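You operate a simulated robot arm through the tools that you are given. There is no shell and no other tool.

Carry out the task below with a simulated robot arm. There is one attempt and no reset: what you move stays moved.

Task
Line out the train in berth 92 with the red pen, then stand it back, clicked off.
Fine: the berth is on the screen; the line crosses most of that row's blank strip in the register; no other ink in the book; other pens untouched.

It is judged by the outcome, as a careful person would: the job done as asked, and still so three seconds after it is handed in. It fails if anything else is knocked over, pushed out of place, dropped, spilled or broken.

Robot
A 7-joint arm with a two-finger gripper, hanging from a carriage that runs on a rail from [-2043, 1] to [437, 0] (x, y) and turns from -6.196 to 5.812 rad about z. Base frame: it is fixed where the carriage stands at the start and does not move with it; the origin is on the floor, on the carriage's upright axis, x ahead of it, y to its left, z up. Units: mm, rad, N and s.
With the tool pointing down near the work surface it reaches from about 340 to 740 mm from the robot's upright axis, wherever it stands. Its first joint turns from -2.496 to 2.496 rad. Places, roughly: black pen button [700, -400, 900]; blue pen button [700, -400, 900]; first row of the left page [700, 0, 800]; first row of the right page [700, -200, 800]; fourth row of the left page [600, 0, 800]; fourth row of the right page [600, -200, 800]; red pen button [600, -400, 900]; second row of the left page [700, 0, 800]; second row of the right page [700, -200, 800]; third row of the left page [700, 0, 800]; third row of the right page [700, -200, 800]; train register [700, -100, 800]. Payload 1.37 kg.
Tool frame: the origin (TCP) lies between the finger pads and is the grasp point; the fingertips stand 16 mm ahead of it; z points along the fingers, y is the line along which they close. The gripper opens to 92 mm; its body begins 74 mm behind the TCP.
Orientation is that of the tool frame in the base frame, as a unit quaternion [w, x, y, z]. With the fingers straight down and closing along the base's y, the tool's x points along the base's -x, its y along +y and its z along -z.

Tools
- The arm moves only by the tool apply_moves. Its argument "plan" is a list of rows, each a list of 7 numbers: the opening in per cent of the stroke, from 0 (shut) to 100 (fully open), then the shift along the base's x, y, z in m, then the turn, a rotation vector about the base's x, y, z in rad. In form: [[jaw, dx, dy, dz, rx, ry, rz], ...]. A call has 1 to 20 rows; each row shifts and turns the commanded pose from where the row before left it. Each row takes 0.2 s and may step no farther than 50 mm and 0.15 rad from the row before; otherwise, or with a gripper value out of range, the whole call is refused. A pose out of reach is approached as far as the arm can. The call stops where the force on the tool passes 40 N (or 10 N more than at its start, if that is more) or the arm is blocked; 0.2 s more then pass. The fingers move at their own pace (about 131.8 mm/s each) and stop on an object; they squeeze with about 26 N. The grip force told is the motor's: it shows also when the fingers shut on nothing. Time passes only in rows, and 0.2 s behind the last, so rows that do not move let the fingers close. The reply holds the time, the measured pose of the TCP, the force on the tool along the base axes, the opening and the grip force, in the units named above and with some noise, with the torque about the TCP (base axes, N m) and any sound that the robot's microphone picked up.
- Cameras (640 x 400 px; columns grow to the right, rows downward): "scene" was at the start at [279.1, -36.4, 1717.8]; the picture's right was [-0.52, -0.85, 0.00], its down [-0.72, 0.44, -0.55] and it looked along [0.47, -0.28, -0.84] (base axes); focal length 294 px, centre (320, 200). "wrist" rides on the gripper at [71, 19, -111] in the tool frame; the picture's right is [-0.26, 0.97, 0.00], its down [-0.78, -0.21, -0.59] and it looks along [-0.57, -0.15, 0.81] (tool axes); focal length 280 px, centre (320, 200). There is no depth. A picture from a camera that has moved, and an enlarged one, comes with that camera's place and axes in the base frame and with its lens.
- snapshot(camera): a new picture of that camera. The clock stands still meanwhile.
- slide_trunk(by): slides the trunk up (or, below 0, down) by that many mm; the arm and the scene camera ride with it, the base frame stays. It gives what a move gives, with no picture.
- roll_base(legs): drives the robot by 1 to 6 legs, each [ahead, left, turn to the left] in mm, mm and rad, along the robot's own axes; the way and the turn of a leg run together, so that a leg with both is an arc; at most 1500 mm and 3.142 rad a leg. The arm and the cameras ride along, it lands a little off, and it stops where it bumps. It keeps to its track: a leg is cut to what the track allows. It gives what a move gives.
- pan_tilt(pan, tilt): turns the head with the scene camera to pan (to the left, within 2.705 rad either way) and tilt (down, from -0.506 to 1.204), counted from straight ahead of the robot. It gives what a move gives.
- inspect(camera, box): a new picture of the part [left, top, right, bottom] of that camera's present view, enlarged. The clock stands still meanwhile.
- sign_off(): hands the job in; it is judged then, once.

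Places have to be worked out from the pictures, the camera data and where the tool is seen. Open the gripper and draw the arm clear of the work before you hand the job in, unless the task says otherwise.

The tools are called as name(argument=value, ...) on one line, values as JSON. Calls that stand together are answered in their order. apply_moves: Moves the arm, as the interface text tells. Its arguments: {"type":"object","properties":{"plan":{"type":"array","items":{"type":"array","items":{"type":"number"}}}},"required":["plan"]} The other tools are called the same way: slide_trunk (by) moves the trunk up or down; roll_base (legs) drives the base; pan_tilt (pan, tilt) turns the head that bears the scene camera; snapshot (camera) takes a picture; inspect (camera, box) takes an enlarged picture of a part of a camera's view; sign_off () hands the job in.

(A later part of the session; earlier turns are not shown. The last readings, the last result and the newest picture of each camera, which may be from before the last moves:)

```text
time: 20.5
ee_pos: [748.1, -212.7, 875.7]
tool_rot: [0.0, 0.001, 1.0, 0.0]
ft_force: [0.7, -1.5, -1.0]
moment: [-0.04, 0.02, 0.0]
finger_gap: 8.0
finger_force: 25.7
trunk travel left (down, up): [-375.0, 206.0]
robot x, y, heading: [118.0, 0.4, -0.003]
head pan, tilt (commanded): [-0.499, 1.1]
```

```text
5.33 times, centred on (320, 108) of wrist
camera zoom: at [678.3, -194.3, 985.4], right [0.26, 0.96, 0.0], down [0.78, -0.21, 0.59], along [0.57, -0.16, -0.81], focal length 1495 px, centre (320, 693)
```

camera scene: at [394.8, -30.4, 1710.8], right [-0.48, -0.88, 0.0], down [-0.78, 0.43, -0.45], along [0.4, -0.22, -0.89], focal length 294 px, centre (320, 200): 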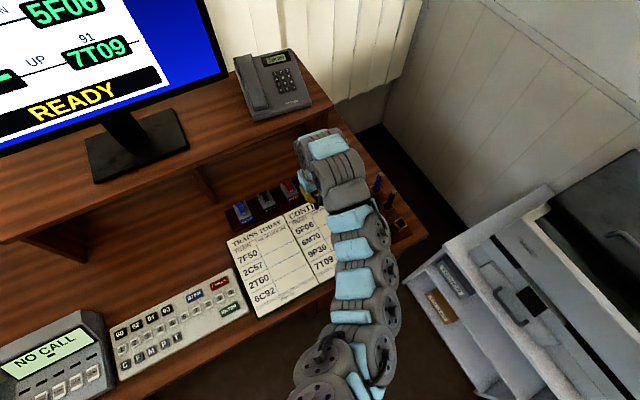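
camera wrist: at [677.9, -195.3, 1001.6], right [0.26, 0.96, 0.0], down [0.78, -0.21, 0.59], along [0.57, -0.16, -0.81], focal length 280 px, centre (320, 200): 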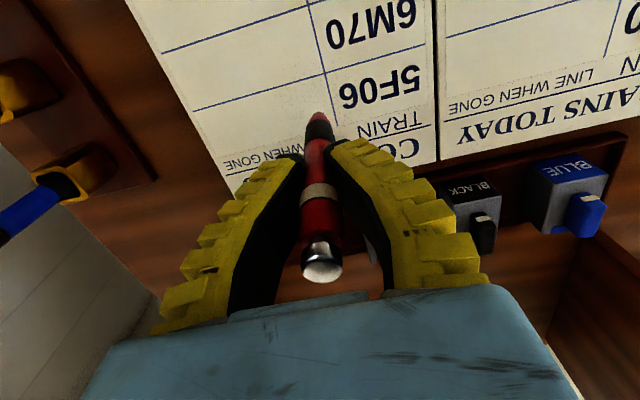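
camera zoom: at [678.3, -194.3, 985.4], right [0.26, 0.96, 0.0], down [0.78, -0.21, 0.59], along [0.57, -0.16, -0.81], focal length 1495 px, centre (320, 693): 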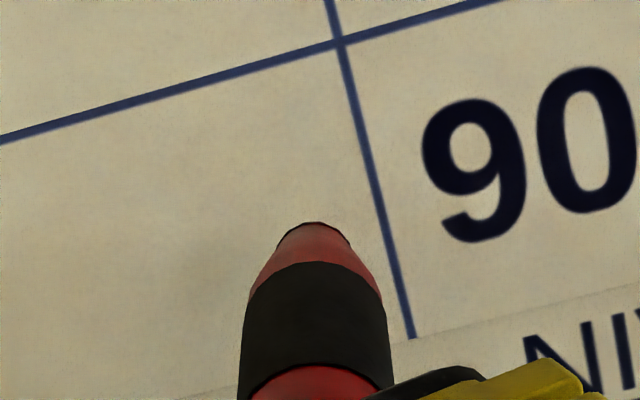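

No contact yet at TCP z≈875.7. I'll keep descending in small steps, watching the z force.

apply_moves(plan=[[0, 0, 0, -0.002, 0, 0, 0]])

apply_moves(plan=[[0, 0, 0, -0.002, 0, 0, 0]])

apply_moves(plan=[[0, 0, 0, -0.0015, 0, 0, 0]])

inspect(camera="wrist", box=[260, 70, 380, 145])

```text
time: 20.9
ee_pos: [749.0, -211.3, 874.2]
tool_rot: [-0.001, 0.0, 1.0, 0.001]
ft_force: [0.4, 0.4, -1.8]
moment: [-0.04, -0.01, -0.01]
finger_gap: 8.0
finger_force: 25.9
trunk travel left (down, up): [-375.0, 206.0]
robot x, y, heading: [119.8, -2.5, -0.002]
head pan, tilt (commanded): [-0.499, 1.1]
```

```text
time: 21.3
ee_pos: [748.8, -211.8, 871.6]
tool_rot: [0.0, 0.001, 1.0, 0.0]
ft_force: [0.3, -0.2, -0.6]
moment: [-0.02, 0.02, -0.01]
finger_gap: 8.1
finger_force: 26.0
trunk travel left (down, up): [-375.0, 206.0]
robot x, y, heading: [118.9, -0.2, 0.003]
head pan, tilt (commanded): [-0.499, 1.1]
```

```text
time: 21.7
ee_pos: [748.4, -214.5, 870.9]
tool_rot: [-0.001, 0.002, 1.0, 0.0]
ft_force: [0.3, 0.2, -0.2]
moment: [0.0, 0.0, 0.01]
finger_gap: 7.8
finger_force: 26.1
trunk travel left (down, up): [-375.0, 206.0]
robot x, y, heading: [120.1, -1.4, 0.002]
head pan, tilt (commanded): [-0.499, 1.1]
```

```text
5.33 times, centred on (320, 108) of wrist
camera zoom: at [678.5, -194.3, 980.2], right [0.26, 0.96, 0.0], down [0.78, -0.21, 0.59], along [0.57, -0.16, -0.81], focal length 1495 px, centre (320, 693)
```

zoom: 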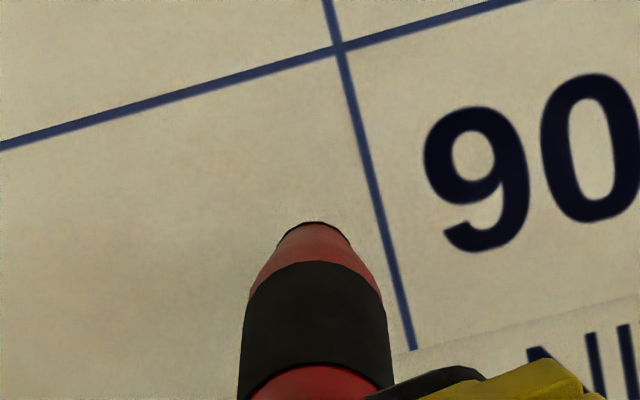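

Still no contact at z≈870. I'll continue in 1.5 mm steps.

apply_moves(plan=[[0, 0, 0, -0.0015, 0, 0, 0]])

apply_moves(plan=[[0, 0, 0, -0.0015, 0, 0, 0]])

inspect(camera="wrist", box=[260, 70, 380, 145])

```text
time: 22.1
ee_pos: [748.5, -211.9, 868.9]
tool_rot: [-0.001, 0.001, 1.0, 0.0]
ft_force: [0.4, 0.3, -1.3]
moment: [0.0, 0.0, -0.02]
finger_gap: 7.5
finger_force: 26.4
trunk travel left (down, up): [-375.0, 206.0]
robot x, y, heading: [117.9, -3.1, 0.005]
head pan, tilt (commanded): [-0.499, 1.1]
```

```text
time: 22.5
ee_pos: [748.5, -212.0, 866.5]
tool_rot: [0.0, 0.0, 1.0, 0.0]
ft_force: [0.6, -0.5, -1.2]
moment: [0.01, 0.02, 0.01]
finger_gap: 7.3
finger_force: 25.5
trunk travel left (down, up): [-375.0, 206.0]
robot x, y, heading: [120.3, -0.2, 0.0]
head pan, tilt (commanded): [-0.499, 1.1]
```

```text
5.33 times, centred on (320, 108) of wrist
camera zoom: at [678.6, -194.1, 976.9], right [0.26, 0.96, 0.0], down [0.78, -0.21, 0.59], along [0.57, -0.15, -0.81], focal length 1495 px, centre (320, 693)
```

zoom: 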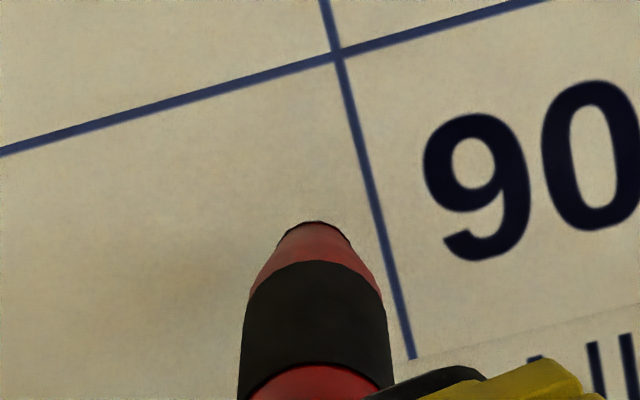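

No contact yet at z≈867; the tip's place in the view is unchanged, so the pen hasn't slipped. Continuing down.

apply_moves(plan=[[0, 0, 0, -0.0015, 0, 0, 0]])

apply_moves(plan=[[0, 0, 0, -0.0015, 0, 0, 0]])

inspect(camera="wrist", box=[260, 70, 380, 145])

```text
time: 22.9
ee_pos: [749.2, -211.5, 865.7]
tool_rot: [0.0, 0.0, 1.0, 0.0]
ft_force: [0.1, 0.0, -0.5]
moment: [0.02, 0.02, -0.01]
finger_gap: 7.2
finger_force: 26.3
trunk travel left (down, up): [-375.0, 206.0]
robot x, y, heading: [121.7, 1.4, 0.002]
head pan, tilt (commanded): [-0.499, 1.1]
```

```text
time: 23.3
ee_pos: [749.0, -212.3, 865.5]
tool_rot: [0.0, 0.001, 1.0, 0.0]
ft_force: [-0.8, -0.4, -0.1]
moment: [-0.02, -0.02, -0.02]
finger_gap: 7.3
finger_force: 25.8
trunk travel left (down, up): [-375.0, 206.0]
robot x, y, heading: [122.1, -2.0, -0.001]
head pan, tilt (commanded): [-0.499, 1.1]
```

```text
5.33 times, centred on (320, 108) of wrist
camera zoom: at [678.6, -194.2, 974.1], right [0.26, 0.96, 0.0], down [0.78, -0.21, 0.59], along [0.57, -0.16, -0.81], focal length 1495 px, centre (320, 693)
```

zoom: 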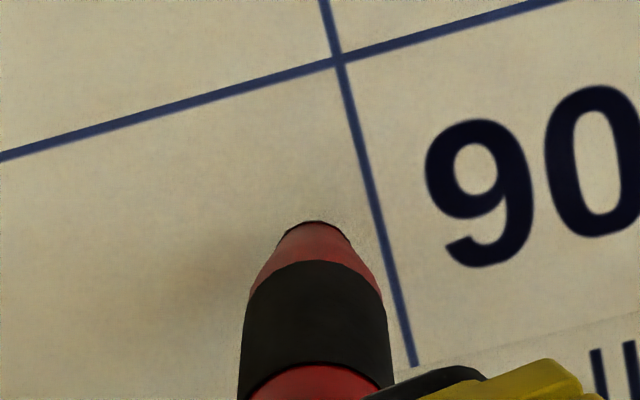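

A soft shadow is closing in near the tip, so contact is close. Continuing in 1 mm steps.

apply_moves(plan=[[0, 0, 0, -0.001, 0, 0, 0]])

apply_moves(plan=[[0, 0, 0, -0.001, 0, 0, 0]])

apply_moves(plan=[[0, 0, 0, -0.001, 0, 0, 0]])

inspect(camera="wrist", box=[260, 70, 380, 145])

```text
time: 23.7
ee_pos: [749.5, -212.3, 864.4]
tool_rot: [0.0, 0.0, 1.0, 0.001]
ft_force: [-0.5, 0.4, 0.2]
moment: [-0.03, -0.01, 0.0]
finger_gap: 7.1
finger_force: 26.1
trunk travel left (down, up): [-375.0, 206.0]
robot x, y, heading: [120.9, 0.5, -0.002]
head pan, tilt (commanded): [-0.499, 1.1]
```

```text
time: 24.1
ee_pos: [748.9, -212.1, 863.0]
tool_rot: [-0.001, -0.001, 1.0, 0.0]
ft_force: [-0.6, -0.8, 0.1]
moment: [-0.01, -0.01, 0.01]
finger_gap: 7.2
finger_force: 26.8
trunk travel left (down, up): [-375.0, 206.0]
robot x, y, heading: [116.4, 1.1, 0.002]
head pan, tilt (commanded): [-0.499, 1.1]
```

```text
time: 24.5
ee_pos: [748.9, -211.8, 861.3]
tool_rot: [0.0, 0.0, 1.0, -0.001]
ft_force: [0.5, 0.2, -0.6]
moment: [-0.01, -0.01, 0.0]
finger_gap: 6.8
finger_force: 26.4
trunk travel left (down, up): [-375.0, 206.0]
robot x, y, heading: [118.7, 1.5, 0.0]
head pan, tilt (commanded): [-0.499, 1.1]
```

```text
5.33 times, centred on (320, 108) of wrist
camera zoom: at [678.6, -194.1, 970.9], right [0.26, 0.96, 0.0], down [0.78, -0.21, 0.59], along [0.57, -0.15, -0.81], focal length 1495 px, centre (320, 693)
```

zoom: 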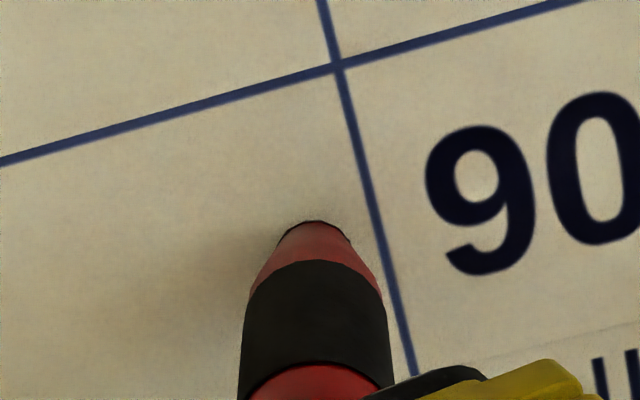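

The contact shadow is tightening but still no force at z≈861. Continuing down 1 mm at a time.

apply_moves(plan=[[0, 0, 0, -0.001, 0, 0, 0]])

apply_moves(plan=[[0, 0, 0, -0.001, 0, 0, 0]])

inspect(camera="wrist", box=[280, 80, 360, 130])

```text
time: 24.9
ee_pos: [749.0, -211.5, 860.1]
tool_rot: [0.0, 0.001, 1.0, 0.001]
ft_force: [-0.8, -0.7, -0.4]
moment: [0.0, 0.01, 0.01]
finger_gap: 7.1
finger_force: 25.5
trunk travel left (down, up): [-375.0, 206.0]
robot x, y, heading: [122.3, 0.5, -0.002]
head pan, tilt (commanded): [-0.499, 1.1]
```

```text
time: 25.3
ee_pos: [748.6, -211.7, 859.1]
tool_rot: [0.0, 0.002, 1.0, 0.0]
ft_force: [0.7, 0.1, -0.2]
moment: [-0.01, -0.01, -0.01]
finger_gap: 6.8
finger_force: 25.4
trunk travel left (down, up): [-375.0, 206.0]
robot x, y, heading: [121.2, -1.6, -0.001]
head pan, tilt (commanded): [-0.499, 1.1]
```

```text
8.00 times, centred on (320, 105) of wrist
camera zoom: at [678.7, -194.1, 969.2], right [0.26, 0.96, 0.0], down [0.78, -0.21, 0.59], along [0.57, -0.15, -0.81], focal length 2243 px, centre (320, 960)
```

zoom: 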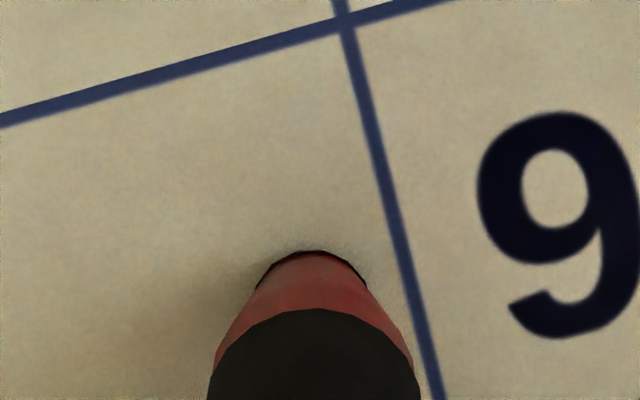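

Still no reaction force at z≈859. Two more 1 mm steps.

apply_moves(plan=[[0, 0, 0, -0.001, 0, 0, 0]])

apply_moves(plan=[[0, 0, 0, -0.001, 0, 0, 0]])

inspect(camera="wrist", box=[280, 80, 360, 130])

```text
time: 25.7
ee_pos: [750.2, -211.6, 859.0]
tool_rot: [-0.001, 0.001, 1.0, 0.001]
ft_force: [-2.2, 0.5, 4.9]
moment: [0.1, 0.13, 0.03]
finger_gap: 6.5
finger_force: 25.9
trunk travel left (down, up): [-375.0, 206.0]
robot x, y, heading: [119.1, 2.2, 0.002]
head pan, tilt (commanded): [-0.499, 1.1]
```

```text
time: 26.1
ee_pos: [748.8, -212.9, 857.7]
tool_rot: [0.001, 0.001, 1.0, -0.001]
ft_force: [-3.7, 0.6, 12.7]
moment: [0.05, 0.34, 0.0]
finger_gap: 6.8
finger_force: 26.1
trunk travel left (down, up): [-375.0, 206.0]
robot x, y, heading: [119.7, 0.3, 0.002]
head pan, tilt (commanded): [-0.499, 1.1]
```

```text
8.00 times, centred on (320, 105) of wrist
camera zoom: at [679.1, -194.9, 968.0], right [0.26, 0.96, 0.0], down [0.78, -0.21, 0.59], along [0.57, -0.16, -0.81], focal length 2243 px, centre (320, 960)
```

zoom: 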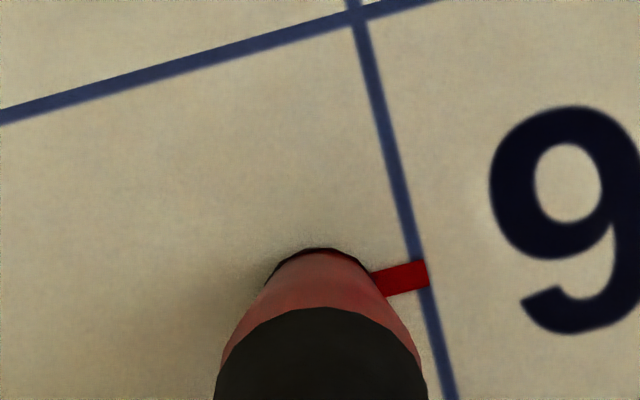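

Contact: 12.7 N, and red ink has appeared in the strip right by the column line. I'll ease off half a millimetre and draw along -y, checking midway.

apply_moves(plan=[[0, 0, 0, 0.0005, 0, 0, 0], [0, 0, -0.004, 0, 0, 0, 0], [0, 0, -0.004, 0, 0, 0, 0], [0, 0, -0.004, 0, 0, 0, 0], [0, 0, -0.004, 0, 0, 0, 0], [0, 0, -0.004, 0, 0, 0, 0]])

snapshot(camera="wrist")

inspect(camera="wrist", box=[260, 70, 380, 145])

```text
time: 27.5
ee_pos: [750.7, -232.0, 857.1]
tool_rot: [0.001, 0.0, 1.0, 0.0]
ft_force: [-0.6, 1.8, 8.2]
moment: [0.28, -0.03, -0.03]
finger_gap: 7.2
finger_force: 26.0
trunk travel left (down, up): [-375.0, 206.0]
robot x, y, heading: [120.3, 1.1, 0.001]
head pan, tilt (commanded): [-0.499, 1.1]
```

```text
taken
camera wrist: at [679.4, -214.3, 967.5], right [0.26, 0.96, 0.0], down [0.78, -0.21, 0.59], along [0.57, -0.15, -0.81], focal length 280 px, centre (320, 200)
```

wrist: 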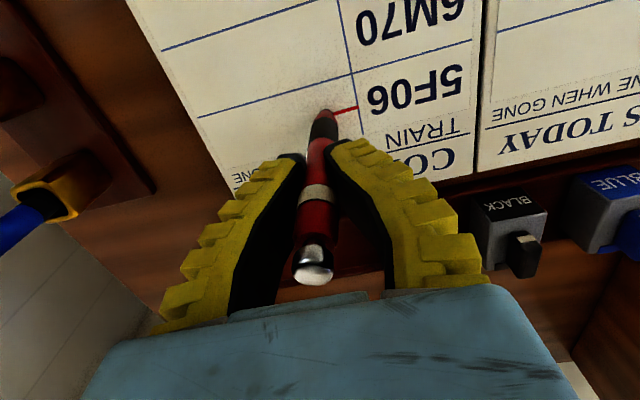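

```text
5.33 times, centred on (320, 108) of wrist
camera zoom: at [679.4, -214.3, 967.5], right [0.26, 0.96, 0.0], down [0.78, -0.21, 0.59], along [0.57, -0.15, -0.81], focal length 1495 px, centre (320, 693)
```

zoom: 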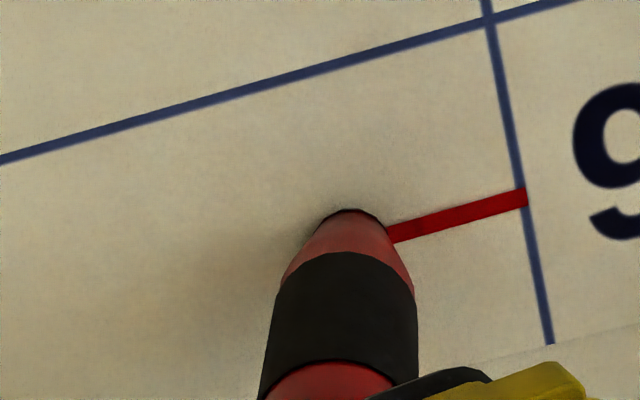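

The line is drawing cleanly at row centre; the tip trails about 4 mm behind from friction with 8 N load. I'll lighten another 0.4 mm and go on.

apply_moves(plan=[[0, 0, 0, 0.0004, 0, 0, 0], [0, 0, -0.004, 0, 0, 0, 0], [0, 0, -0.004, 0, 0, 0, 0], [0, 0, -0.004, 0, 0, 0, 0], [0, 0, -0.004, 0, 0, 0, 0], [0, 0, -0.004, 0, 0, 0, 0], [0, 0, -0.004, 0, 0, 0, 0]])

snapshot(camera="wrist")

inspect(camera="wrist", box=[260, 70, 380, 145])

```text
time: 29.1
ee_pos: [748.2, -256.2, 858.8]
tool_rot: [0.0, 0.001, 1.0, 0.0]
ft_force: [-0.4, 0.5, 2.1]
moment: [-0.01, 0.03, -0.04]
finger_gap: 6.8
finger_force: 26.4
trunk travel left (down, up): [-375.0, 206.0]
robot x, y, heading: [122.2, 0.4, -0.004]
head pan, tilt (commanded): [-0.499, 1.1]
```

```text
taken
camera wrist: at [678.4, -238.7, 967.9], right [0.26, 0.96, 0.0], down [0.78, -0.21, 0.59], along [0.57, -0.16, -0.81], focal length 280 px, centre (320, 200)
```

wrist: 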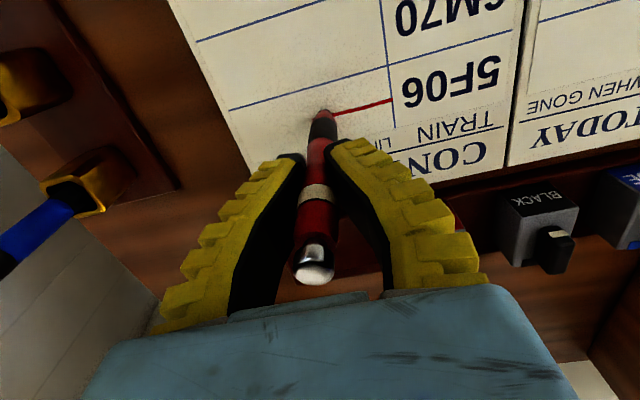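

```text
5.33 times, centred on (320, 108) of wrist
camera zoom: at [678.4, -238.7, 967.9], right [0.26, 0.96, 0.0], down [0.78, -0.21, 0.59], along [0.57, -0.16, -0.81], focal length 1495 px, centre (320, 693)
```

zoom: 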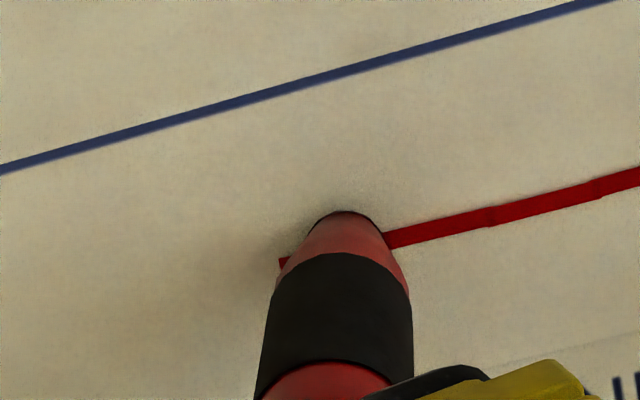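

The line continues cleanly at about 2 N. Continuing another 28 mm at the same height.

apply_moves(plan=[[0, 0, -0.004, 0, 0, 0, 0], [0, 0, -0.004, 0, 0, 0, 0], [0, 0, -0.004, 0, 0, 0, 0], [0, 0, -0.004, 0, 0, 0, 0], [0, 0, -0.004, 0, 0, 0, 0], [0, 0, -0.004, 0, 0, 0, 0], [0, 0, -0.004, 0, 0, 0, 0]])

snapshot(camera="wrist")

inspect(camera="wrist", box=[220, 60, 420, 185])

```text
time: 30.7
ee_pos: [749.2, -284.7, 859.4]
tool_rot: [0.0, 0.001, 1.0, -0.001]
ft_force: [-0.6, -0.3, 1.4]
moment: [-0.02, 0.0, -0.04]
finger_gap: 6.6
finger_force: 26.3
trunk travel left (down, up): [-375.0, 206.0]
robot x, y, heading: [122.2, -1.5, -0.001]
head pan, tilt (commanded): [-0.499, 1.1]
```

```text
taken
camera wrist: at [678.4, -266.6, 968.0], right [0.26, 0.96, 0.0], down [0.78, -0.21, 0.59], along [0.57, -0.16, -0.81], focal length 280 px, centre (320, 200)
```

wrist: 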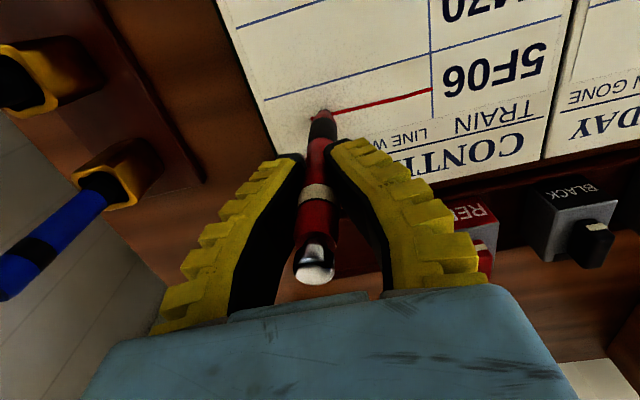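

```text
3.20 times, centred on (320, 122) of wrist
camera zoom: at [678.4, -266.6, 968.0], right [0.26, 0.96, 0.0], down [0.78, -0.21, 0.59], along [0.57, -0.16, -0.81], focal length 897 px, centre (320, 448)
```

zoom: 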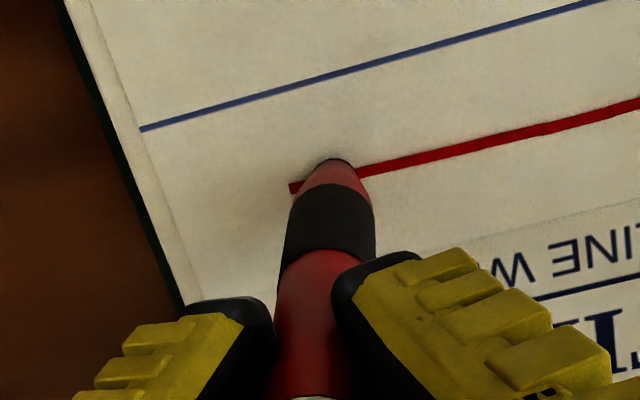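

The line covers about three quarters of the strip, with roughly 29 mm left before the strip edge. I'll go 18 mm more and then lift straight up.

apply_moves(plan=[[0, 0, -0.004, 0, 0, 0, 0], [0, 0, -0.004, 0, 0, 0, 0], [0, 0, -0.004, 0, 0, 0, 0], [0, 0, -0.004, 0, 0, 0, 0], [0, 0, -0.002, 0, 0, 0, 0]])

inspect(camera="wrist", box=[220, 60, 420, 185])

```text
time: 31.9
ee_pos: [749.5, -302.4, 858.4]
tool_rot: [0.001, 0.001, 1.0, 0.0]
ft_force: [0.8, 1.5, 4.6]
moment: [0.12, -0.05, 0.03]
finger_gap: 6.5
finger_force: 26.4
trunk travel left (down, up): [-375.0, 206.0]
robot x, y, heading: [118.5, -6.2, -0.004]
head pan, tilt (commanded): [-0.499, 1.1]
```

```text
3.20 times, centred on (320, 122) of wrist
camera zoom: at [679.2, -284.2, 967.8], right [0.26, 0.96, 0.0], down [0.78, -0.21, 0.59], along [0.57, -0.15, -0.81], focal length 897 px, centre (320, 448)
```

zoom: 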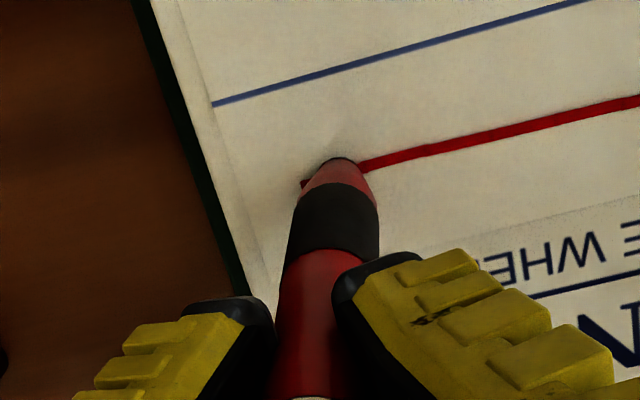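

About 87% of the strip is lined, with 14 mm left to the edge. One more 4 mm row, then straight up 60 mm.

apply_moves(plan=[[0, 0, -0.004, 0, 0, 0, 0], [0, 0, 0, 0.01, 0, 0, 0], [0, 0, 0, 0.02, 0, 0, 0], [0, 0, 0, 0.03, 0, 0, 0], [0, 0, 0, 0.03, 0, 0, 0]])

snapshot(camera="wrist")

inspect(camera="wrist", box=[220, 0, 540, 200])

```text
time: 33.1
ee_pos: [749.7, -306.8, 949.5]
tool_rot: [0.0, 0.0, 1.0, 0.0]
ft_force: [0.5, 0.3, -0.3]
moment: [0.0, -0.02, -0.02]
finger_gap: 6.1
finger_force: 25.5
trunk travel left (down, up): [-375.0, 206.0]
robot x, y, heading: [121.0, 1.7, -0.001]
head pan, tilt (commanded): [-0.499, 1.1]
```

```text
taken
camera wrist: at [678.6, -289.1, 1058.6], right [0.26, 0.96, 0.0], down [0.78, -0.21, 0.59], along [0.57, -0.16, -0.81], focal length 280 px, centre (320, 200)
```

wrist: 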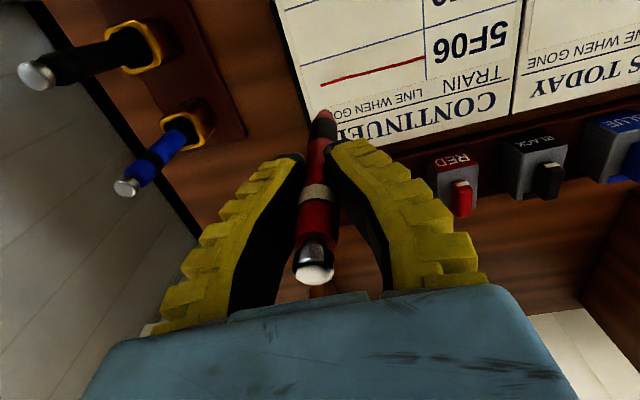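

```text
2.00 times, centred on (380, 100) of wrist
camera zoom: at [678.6, -289.1, 1058.6], right [0.26, 0.96, 0.0], down [0.78, -0.21, 0.59], along [0.57, -0.16, -0.81], focal length 561 px, centre (200, 400)
```

zoom: 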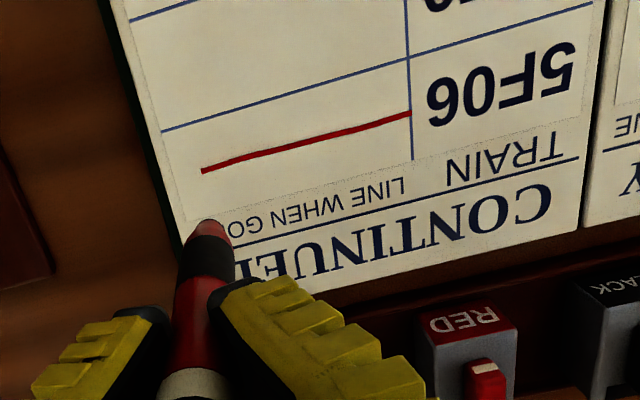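

The red line is clean: it runs along the 5F06 strip from the column line to nearly the edge, about 90%, with no other ink. I'll take the pen back, first along -x clear of the other pens, then -y to above its empty cup (rim centre about (596.5, -447)).

apply_moves(plan=[[0, -0.0383, 0, 0.003, 0, 0, 0], [0, -0.0383, 0, 0.003, 0, 0, 0], [0, -0.0383, 0, 0.003, 0, 0, 0], [0, -0.0383, 0, 0.003, 0, 0, 0], [0, 0, -0.035, 0, 0, 0, 0], [0, 0, -0.035, 0, 0, 0, 0], [0, 0, -0.035, 0, 0, 0, 0], [0, 0, -0.035, 0, 0, 0, 0], [0, 0, 0, 0, 0, 0, 0]])

snapshot(camera="wrist")

inspect(camera="wrist", box=[260, 60, 388, 140])

inspect(camera="scene", box=[370, 170, 450, 250])

inspect(camera="scene", box=[210, 170, 390, 300])

```text
time: 35.1
ee_pos: [595.6, -445.2, 959.7]
tool_rot: [-0.001, 0.0, 1.0, 0.0]
ft_force: [-0.1, -0.7, 0.4]
moment: [-0.01, 0.05, 0.01]
finger_gap: 6.1
finger_force: 26.1
trunk travel left (down, up): [-375.0, 206.0]
robot x, y, heading: [120.6, 1.6, 0.002]
head pan, tilt (commanded): [-0.499, 1.1]
```

```text
taken
camera wrist: at [525.7, -428.1, 1068.9], right [0.26, 0.96, 0.0], down [0.78, -0.21, 0.59], along [0.57, -0.15, -0.81], focal length 280 px, centre (320, 200)
```

wrist: 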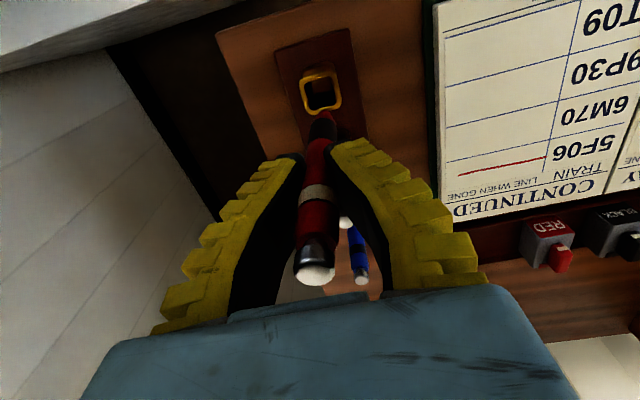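

```text
5.00 times, centred on (324, 100) of wrist
camera zoom: at [525.7, -428.1, 1068.9], right [0.26, 0.96, 0.0], down [0.78, -0.21, 0.59], along [0.57, -0.15, -0.81], focal length 1402 px, centre (300, 700)
```

zoom: 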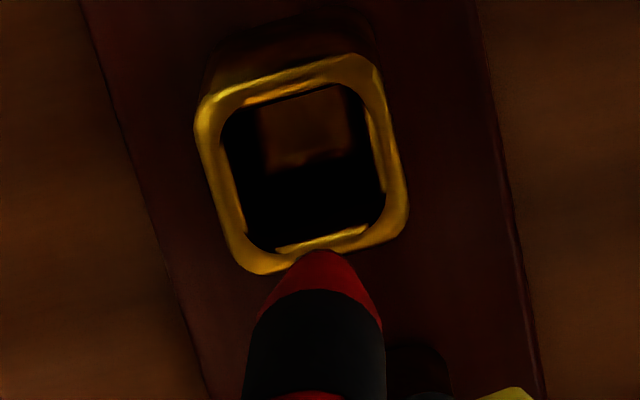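

```text
5.00 times, centred on (410, 210) of scene
camera zoom: at [394.8, -30.5, 1710.8], right [-0.48, -0.88, 0.0], down [-0.78, 0.43, -0.45], along [0.4, -0.22, -0.89], focal length 1472 px, centre (-130, 150)
```

zoom: 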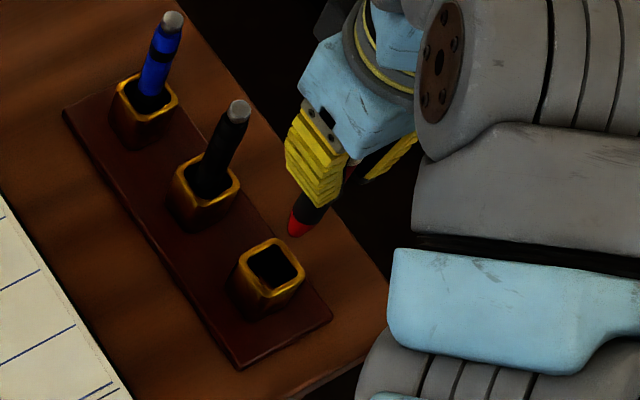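

```text
3.08 times, centred on (300, 235) of scene
camera zoom: at [394.8, -30.5, 1710.8], right [-0.48, -0.88, 0.0], down [-0.78, 0.43, -0.45], along [0.4, -0.22, -0.89], focal length 906 px, centre (382, 92)
```

zoom: 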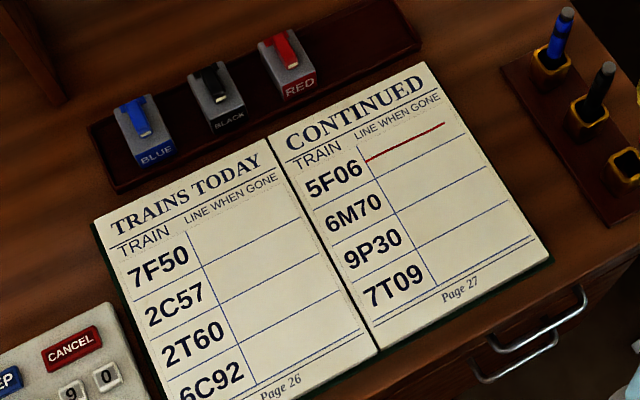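

The line looks right in the scene view too. The pen now leans slightly in the grip (tip about 4 mm toward +y, 1 mm toward -x), so I'll tilt the tool a little to make the pen upright, and come down to just above the cup rim.

apply_moves(plan=[[0, 0, 0.001, 0, -0.022, -0.006, 0], [0, 0, 0, 0, -0.022, -0.006, 0], [0, 0, 0, -0.02, 0, 0, 0], [0, 0, 0, -0.015, 0, 0, 0], [0, 0, 0, 0, 0, 0, 0]])

snapshot(camera="wrist")

inspect(camera="wrist", box=[260, 60, 388, 140])

inspect(camera="scene", box=[380, 180, 444, 220])

```text
time: 36.3
ee_pos: [595.2, -444.8, 924.6]
tool_rot: [0.006, 0.0, 1.0, -0.022]
ft_force: [0.3, 0.5, -1.0]
moment: [0.0, -0.03, -0.05]
finger_gap: 6.1
finger_force: 25.7
trunk travel left (down, up): [-375.0, 206.0]
robot x, y, heading: [122.0, 2.3, -0.003]
head pan, tilt (commanded): [-0.499, 1.1]
```

```text
taken
camera wrist: at [523.7, -421.8, 1032.3], right [0.26, 0.96, -0.04], down [0.77, -0.19, 0.61], along [0.58, -0.19, -0.79], focal length 280 px, centre (320, 200)
```

wrist: 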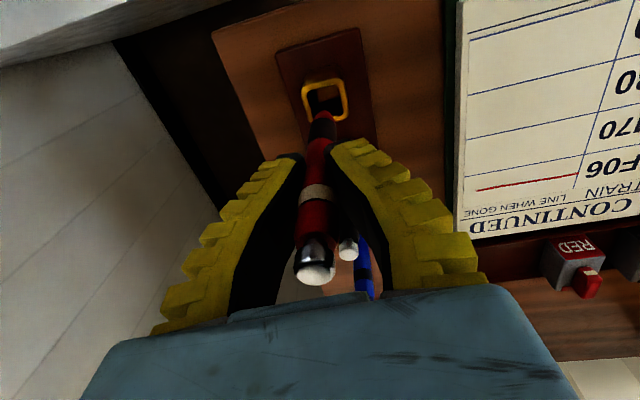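

```text
5.00 times, centred on (324, 100) of wrist
camera zoom: at [523.7, -421.8, 1032.3], right [0.26, 0.96, -0.04], down [0.77, -0.19, 0.61], along [0.58, -0.19, -0.79], focal length 1402 px, centre (300, 700)
```

zoom: 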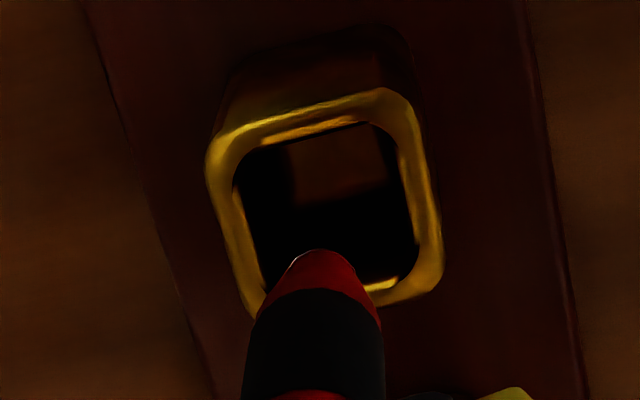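

```text
10.00 times, centred on (412, 200) of scene
camera zoom: at [394.7, -30.5, 1710.8], right [-0.48, -0.88, 0.0], down [-0.78, 0.43, -0.45], along [0.4, -0.22, -0.89], focal length 2945 px, centre (-600, 200)
```

zoom: 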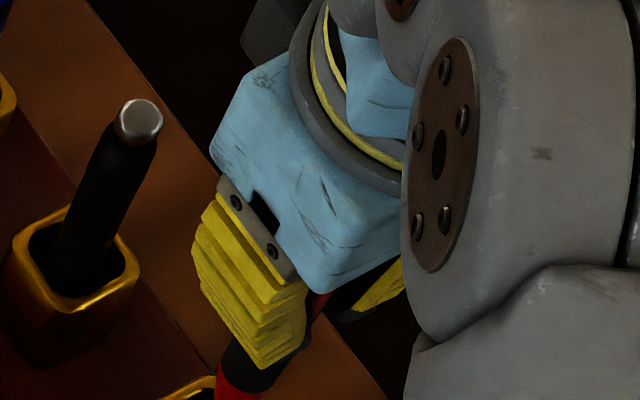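

The pen now hangs upright over the cup. I'll lower it into the cup in steps, watching the force for any snag on the rim.

apply_moves(plan=[[0, 0.001, 0, -0.01, 0, 0, 0], [0, 0, 0, -0.01, 0, 0, 0], [0, 0, 0, -0.01, 0, 0, 0], [0, 0, 0, -0.01, 0, 0, 0]])

snapshot(camera="wrist")

inspect(camera="wrist", box=[260, 60, 388, 140])

```text
time: 37.3
ee_pos: [597.2, -445.0, 885.0]
tool_rot: [0.006, 0.001, 1.0, -0.021]
ft_force: [0.9, 0.3, -1.3]
moment: [-0.01, 0.01, -0.03]
finger_gap: 6.0
finger_force: 25.5
trunk travel left (down, up): [-375.0, 206.0]
robot x, y, heading: [122.4, -5.6, 0.003]
head pan, tilt (commanded): [-0.499, 1.1]
```

```text
taken
camera wrist: at [524.6, -422.2, 993.1], right [0.26, 0.96, -0.04], down [0.77, -0.19, 0.61], along [0.58, -0.19, -0.79], focal length 280 px, centre (320, 200)
```

wrist: 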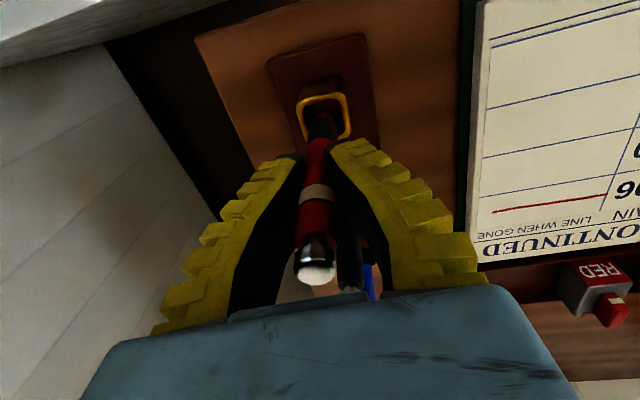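

```text
5.00 times, centred on (324, 100) of wrist
camera zoom: at [524.6, -422.2, 993.1], right [0.26, 0.96, -0.04], down [0.77, -0.19, 0.61], along [0.58, -0.19, -0.79], focal length 1402 px, centre (300, 700)
```

zoom: 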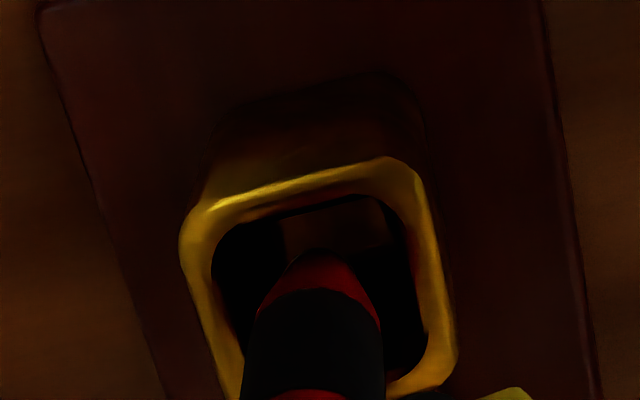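

The tip is inside the cup without contact. Continuing down toward the original grip height of about 850.

apply_moves(plan=[[0, 0, 0.001, -0.008, 0, 0, 0], [0, 0, 0, -0.008, 0, 0, 0], [0, 0, 0, -0.007, 0, 0, 0], [0, 0, 0, -0.004, 0, 0, 0]])

apply_moves(plan=[[0, 0, 0, -0.002, 0, 0, 0], [0, 0, 0, -0.002, 0, 0, 0]])

snapshot(camera="wrist")

```text
time: 38.3
ee_pos: [596.4, -443.9, 858.2]
tool_rot: [0.007, 0.0, 1.0, -0.022]
ft_force: [0.2, -0.4, -1.3]
moment: [-0.03, -0.02, -0.02]
finger_gap: 6.0
finger_force: 26.3
trunk travel left (down, up): [-375.0, 206.0]
robot x, y, heading: [122.4, 0.7, 0.0]
head pan, tilt (commanded): [-0.499, 1.1]
```

```text
time: 38.9
ee_pos: [596.7, -444.5, 853.6]
tool_rot: [0.006, 0.001, 1.0, -0.022]
ft_force: [-0.3, 0.1, -0.3]
moment: [-0.02, -0.04, 0.0]
finger_gap: 6.0
finger_force: 26.1
trunk travel left (down, up): [-375.0, 206.0]
robot x, y, heading: [117.8, -1.6, 0.004]
head pan, tilt (commanded): [-0.499, 1.1]
```

```text
taken
camera wrist: at [524.7, -421.5, 962.2], right [0.26, 0.96, -0.04], down [0.77, -0.19, 0.61], along [0.58, -0.19, -0.79], focal length 280 px, centre (320, 200)
```

wrist: 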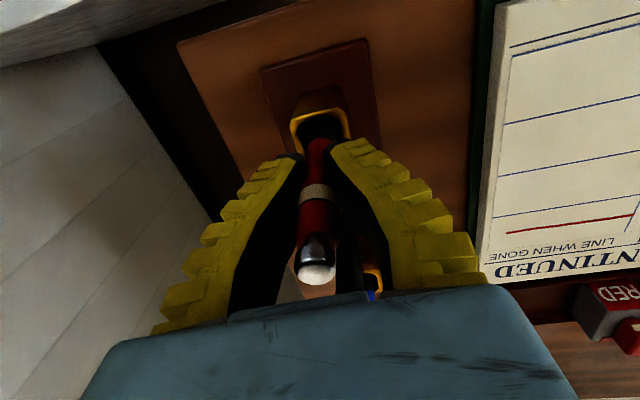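

Camera height shows about 2.5 mm left to the original rest height. Stepping down 1 mm at a time for contact.

apply_moves(plan=[[0, 0, 0, -0.001, 0, 0, 0]])

apply_moves(plan=[[0, 0, 0, -0.001, 0, 0, 0]])

apply_moves(plan=[[0, 0, 0, -0.001, 0, 0, 0]])

```text
time: 39.3
ee_pos: [596.0, -443.2, 853.9]
tool_rot: [0.006, 0.001, 1.0, -0.022]
ft_force: [-0.4, -0.2, 0.5]
moment: [-0.03, 0.0, -0.02]
finger_gap: 6.2
finger_force: 26.3
trunk travel left (down, up): [-375.0, 206.0]
robot x, y, heading: [119.7, 1.0, -0.002]
head pan, tilt (commanded): [-0.499, 1.1]
```

```text
time: 39.7
ee_pos: [597.7, -442.8, 852.5]
tool_rot: [0.006, 0.001, 1.0, -0.022]
ft_force: [0.2, 0.5, -1.3]
moment: [-0.01, 0.02, -0.01]
finger_gap: 5.5
finger_force: 26.5
trunk travel left (down, up): [-375.0, 206.0]
robot x, y, heading: [119.6, 1.7, -0.0]
head pan, tilt (commanded): [-0.499, 1.1]
```

```text
time: 40.1
ee_pos: [596.9, -444.0, 852.0]
tool_rot: [0.006, 0.0, 1.0, -0.022]
ft_force: [0.8, -0.1, 0.4]
moment: [0.03, 0.02, -0.01]
finger_gap: 6.1
finger_force: 25.8
trunk travel left (down, up): [-375.0, 206.0]
robot x, y, heading: [119.8, -3.9, 0.004]
head pan, tilt (commanded): [-0.499, 1.1]
```

No contact yet around z≈851. A few more 1 mm steps.

apply_moves(plan=[[0, 0, 0, -0.001, 0, 0, 0]])

apply_moves(plan=[[0, 0, 0, -0.001, 0, 0, 0]])

inspect(camera="wrist", box=[240, 80, 400, 300])

```text
time: 40.5
ee_pos: [596.9, -444.4, 850.8]
tool_rot: [0.006, 0.0, 1.0, -0.022]
ft_force: [0.0, 0.2, 1.3]
moment: [0.03, 0.07, -0.02]
finger_gap: 6.3
finger_force: 25.5
trunk travel left (down, up): [-375.0, 206.0]
robot x, y, heading: [122.9, 1.7, -0.005]
head pan, tilt (commanded): [-0.499, 1.1]
```

```text
time: 40.9
ee_pos: [597.2, -445.0, 850.1]
tool_rot: [0.006, 0.0, 1.0, -0.022]
ft_force: [-1.7, 1.8, 10.7]
moment: [0.11, 0.23, 0.0]
finger_gap: 6.1
finger_force: 26.2
trunk travel left (down, up): [-375.0, 206.0]
robot x, y, heading: [117.1, 1.2, 0.0]
head pan, tilt (commanded): [-0.499, 1.1]
```

```text
1.82 times, centred on (320, 190) of wrist
camera zoom: at [525.1, -422.1, 957.8], right [0.26, 0.96, -0.04], down [0.77, -0.19, 0.61], along [0.58, -0.19, -0.79], focal length 510 px, centre (320, 218)
```

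zoom: 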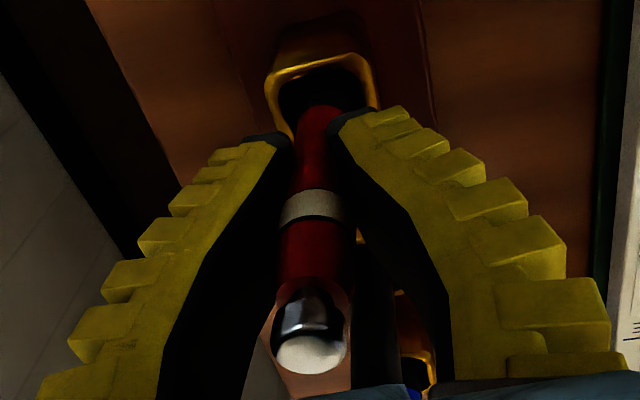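

The pen's foot is on the cup floor (10.7 N). I'll ease off half a millimetre and open the jaw gradually to release it.

apply_moves(plan=[[0, 0, 0, 0.0006, 0, 0, 0], [10, 0, 0, 0, 0, 0, 0], [14, 0, 0, 0, 0, 0, 0], [18, 0, 0, 0, 0, 0, 0], [24, 0, 0, 0, 0, 0, 0], [30, 0, 0, 0, 0, 0, 0]])

snapshot(camera="wrist")

```text
time: 42.3
ee_pos: [596.3, -443.6, 850.5]
tool_rot: [0.006, 0.0, 1.0, -0.022]
ft_force: [0.0, 0.0, 0.0]
moment: [0.01, -0.01, 0.0]
finger_gap: 31.1
finger_force: 2.8
trunk travel left (down, up): [-375.0, 206.0]
robot x, y, heading: [119.5, 1.3, -0.004]
head pan, tilt (commanded): [-0.499, 1.1]
```

```text
taken
camera wrist: at [525.0, -421.6, 957.6], right [0.26, 0.96, -0.04], down [0.77, -0.19, 0.61], along [0.58, -0.19, -0.79], focal length 280 px, centre (320, 200)
```

wrist: 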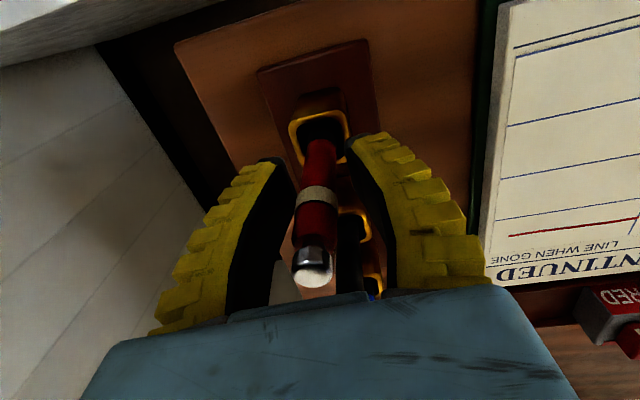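

The pen stands by itself. I'll open wider, rise straight up, and level the tool once clear.

apply_moves(plan=[[40, 0, 0, 0, 0, 0, 0], [55, 0, 0, 0, 0, 0, 0], [55, 0, 0, 0, 0, 0, 0], [55, 0, 0, 0.02, 0, 0, 0], [55, 0, 0, 0.03, 0, 0, 0], [55, 0, 0, 0.03, 0, 0, 0], [55, 0, 0, 0.03, 0, 0, 0], [55, 0, 0, 0.03, 0, 0, 0], [55, 0, 0, 0.01, 0.022, 0.006, 0], [55, 0, 0, 0, 0.022, 0.006, 0]])

snapshot(camera="wrist")

inspect(camera="wrist", box=[240, 40, 400, 140])

inspect(camera="scene", box=[360, 170, 440, 250])

```text
time: 44.5
ee_pos: [596.3, -445.9, 1000.4]
tool_rot: [0.0, 0.001, 1.0, 0.0]
ft_force: [0.2, -0.3, -0.1]
moment: [-0.02, 0.02, -0.04]
finger_gap: 53.6
finger_force: 1.7
trunk travel left (down, up): [-375.0, 206.0]
robot x, y, heading: [117.7, 1.5, -0.003]
head pan, tilt (commanded): [-0.499, 1.1]
```

```text
taken
camera wrist: at [525.9, -426.7, 1109.7], right [0.26, 0.96, 0.0], down [0.78, -0.21, 0.59], along [0.57, -0.16, -0.81], focal length 280 px, centre (320, 200)
```

wrist: 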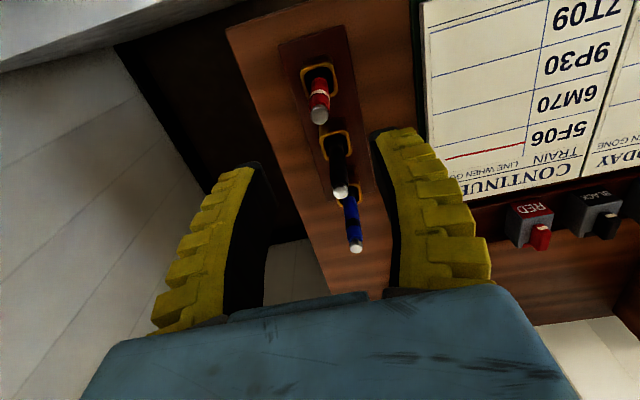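

```text
4.00 times, centred on (320, 90) of wrist
camera zoom: at [525.9, -426.7, 1109.7], right [0.26, 0.96, 0.0], down [0.78, -0.21, 0.59], along [0.57, -0.16, -0.81], focal length 1122 px, centre (320, 640)
```

zoom: 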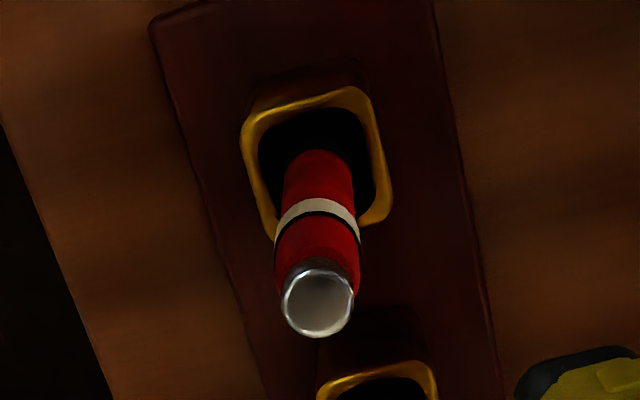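

```text
5.00 times, centred on (400, 210) of scene
camera zoom: at [394.7, -30.6, 1710.7], right [-0.48, -0.88, 0.0], down [-0.78, 0.43, -0.45], along [0.4, -0.22, -0.89], focal length 1472 px, centre (-80, 150)
```

zoom: 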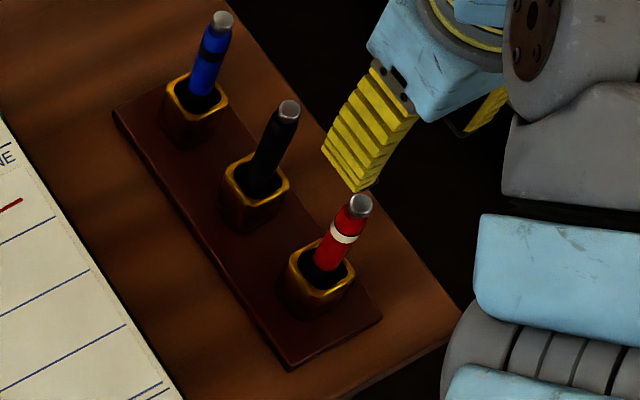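

The pen stands upright in its cup with the button on the tool axis, still showing white (on). I'll shut the fingers and come down to just above the button to click it off.

apply_moves(plan=[[0, 0.001, 0, -0.01, 0, 0, 0], [0, 0, 0, -0.02, 0, 0, 0], [0, 0, 0, -0.02, 0, 0, 0], [0, 0, 0, -0.02, 0, 0, 0], [0, 0, 0, -0.01, 0, 0, 0]])

inspect(camera="wrist", box=[260, 80, 388, 160])

inspect(camera="scene", box=[380, 190, 428, 220])

```text
time: 45.7
ee_pos: [597.2, -444.4, 919.8]
tool_rot: [0.0, 0.001, 1.0, 0.001]
ft_force: [-0.2, 0.2, 0.5]
moment: [-0.01, 0.03, 0.03]
finger_gap: 0.0
finger_force: 26.4
trunk travel left (down, up): [-375.0, 206.0]
robot x, y, heading: [119.8, 1.1, 0.002]
head pan, tilt (commanded): [-0.499, 1.1]
```

```text
5.00 times, centred on (324, 120) of wrist
camera zoom: at [527.1, -426.2, 1029.6], right [0.26, 0.96, 0.0], down [0.78, -0.21, 0.59], along [0.57, -0.15, -0.81], focal length 1402 px, centre (300, 600)
```

zoom: 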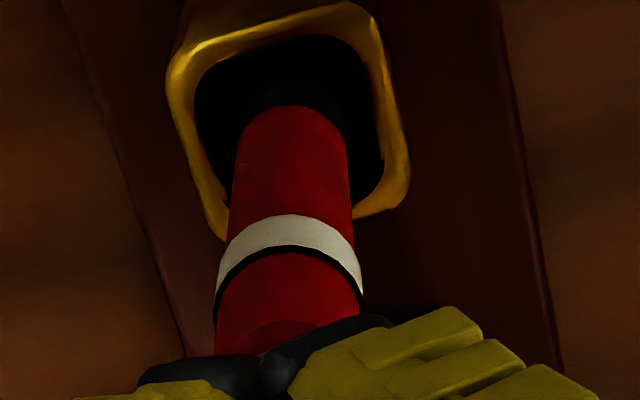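

```text
13.33 times, centred on (404, 205) of scene
camera zoom: at [394.8, -30.5, 1710.8], right [-0.48, -0.88, 0.0], down [-0.78, 0.43, -0.45], along [0.4, -0.22, -0.89], focal length 3926 px, centre (-800, 133)
```

zoom: 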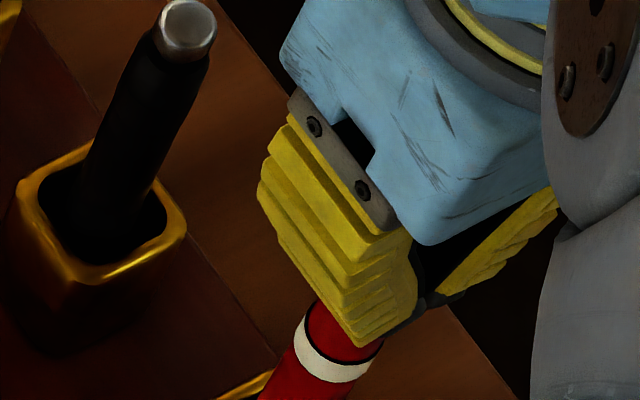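

The shut tips are just above the button and centered. Now pressing in small steps and listening for the click.

apply_moves(plan=[[0, 0, 0.0005, -0.004, 0, 0, 0], [0, 0, 0, -0.004, 0, 0, 0]])

apply_moves(plan=[[0, 0, 0, -0.002, 0, 0, 0]])

apply_moves(plan=[[0, 0, 0, -0.0015, 0, 0, 0]])

```text
time: 46.3
ee_pos: [597.5, -443.2, 910.6]
tool_rot: [0.0, 0.001, 1.0, -0.001]
ft_force: [1.1, 0.0, 0.1]
moment: [-0.02, 0.01, -0.01]
finger_gap: 0.1
finger_force: 26.0
trunk travel left (down, up): [-375.0, 206.0]
robot x, y, heading: [121.7, 0.1, 0.003]
head pan, tilt (commanded): [-0.499, 1.1]
```

```text
time: 46.7
ee_pos: [598.8, -442.8, 910.7]
tool_rot: [0.0, 0.001, 1.0, 0.0]
ft_force: [0.6, -0.3, 1.0]
moment: [-0.03, 0.02, 0.01]
finger_gap: 0.0
finger_force: 25.9
trunk travel left (down, up): [-375.0, 206.0]
robot x, y, heading: [117.8, 2.6, 0.001]
head pan, tilt (commanded): [-0.499, 1.1]
```

```text
time: 47.1
ee_pos: [598.0, -444.9, 909.1]
tool_rot: [-0.001, 0.001, 1.0, 0.0]
ft_force: [-0.4, 0.2, 3.0]
moment: [-0.01, 0.02, -0.01]
finger_gap: 0.0
finger_force: 26.0
trunk travel left (down, up): [-375.0, 206.0]
robot x, y, heading: [120.9, 0.5, 0.001]
head pan, tilt (commanded): [-0.499, 1.1]
heard: click
```

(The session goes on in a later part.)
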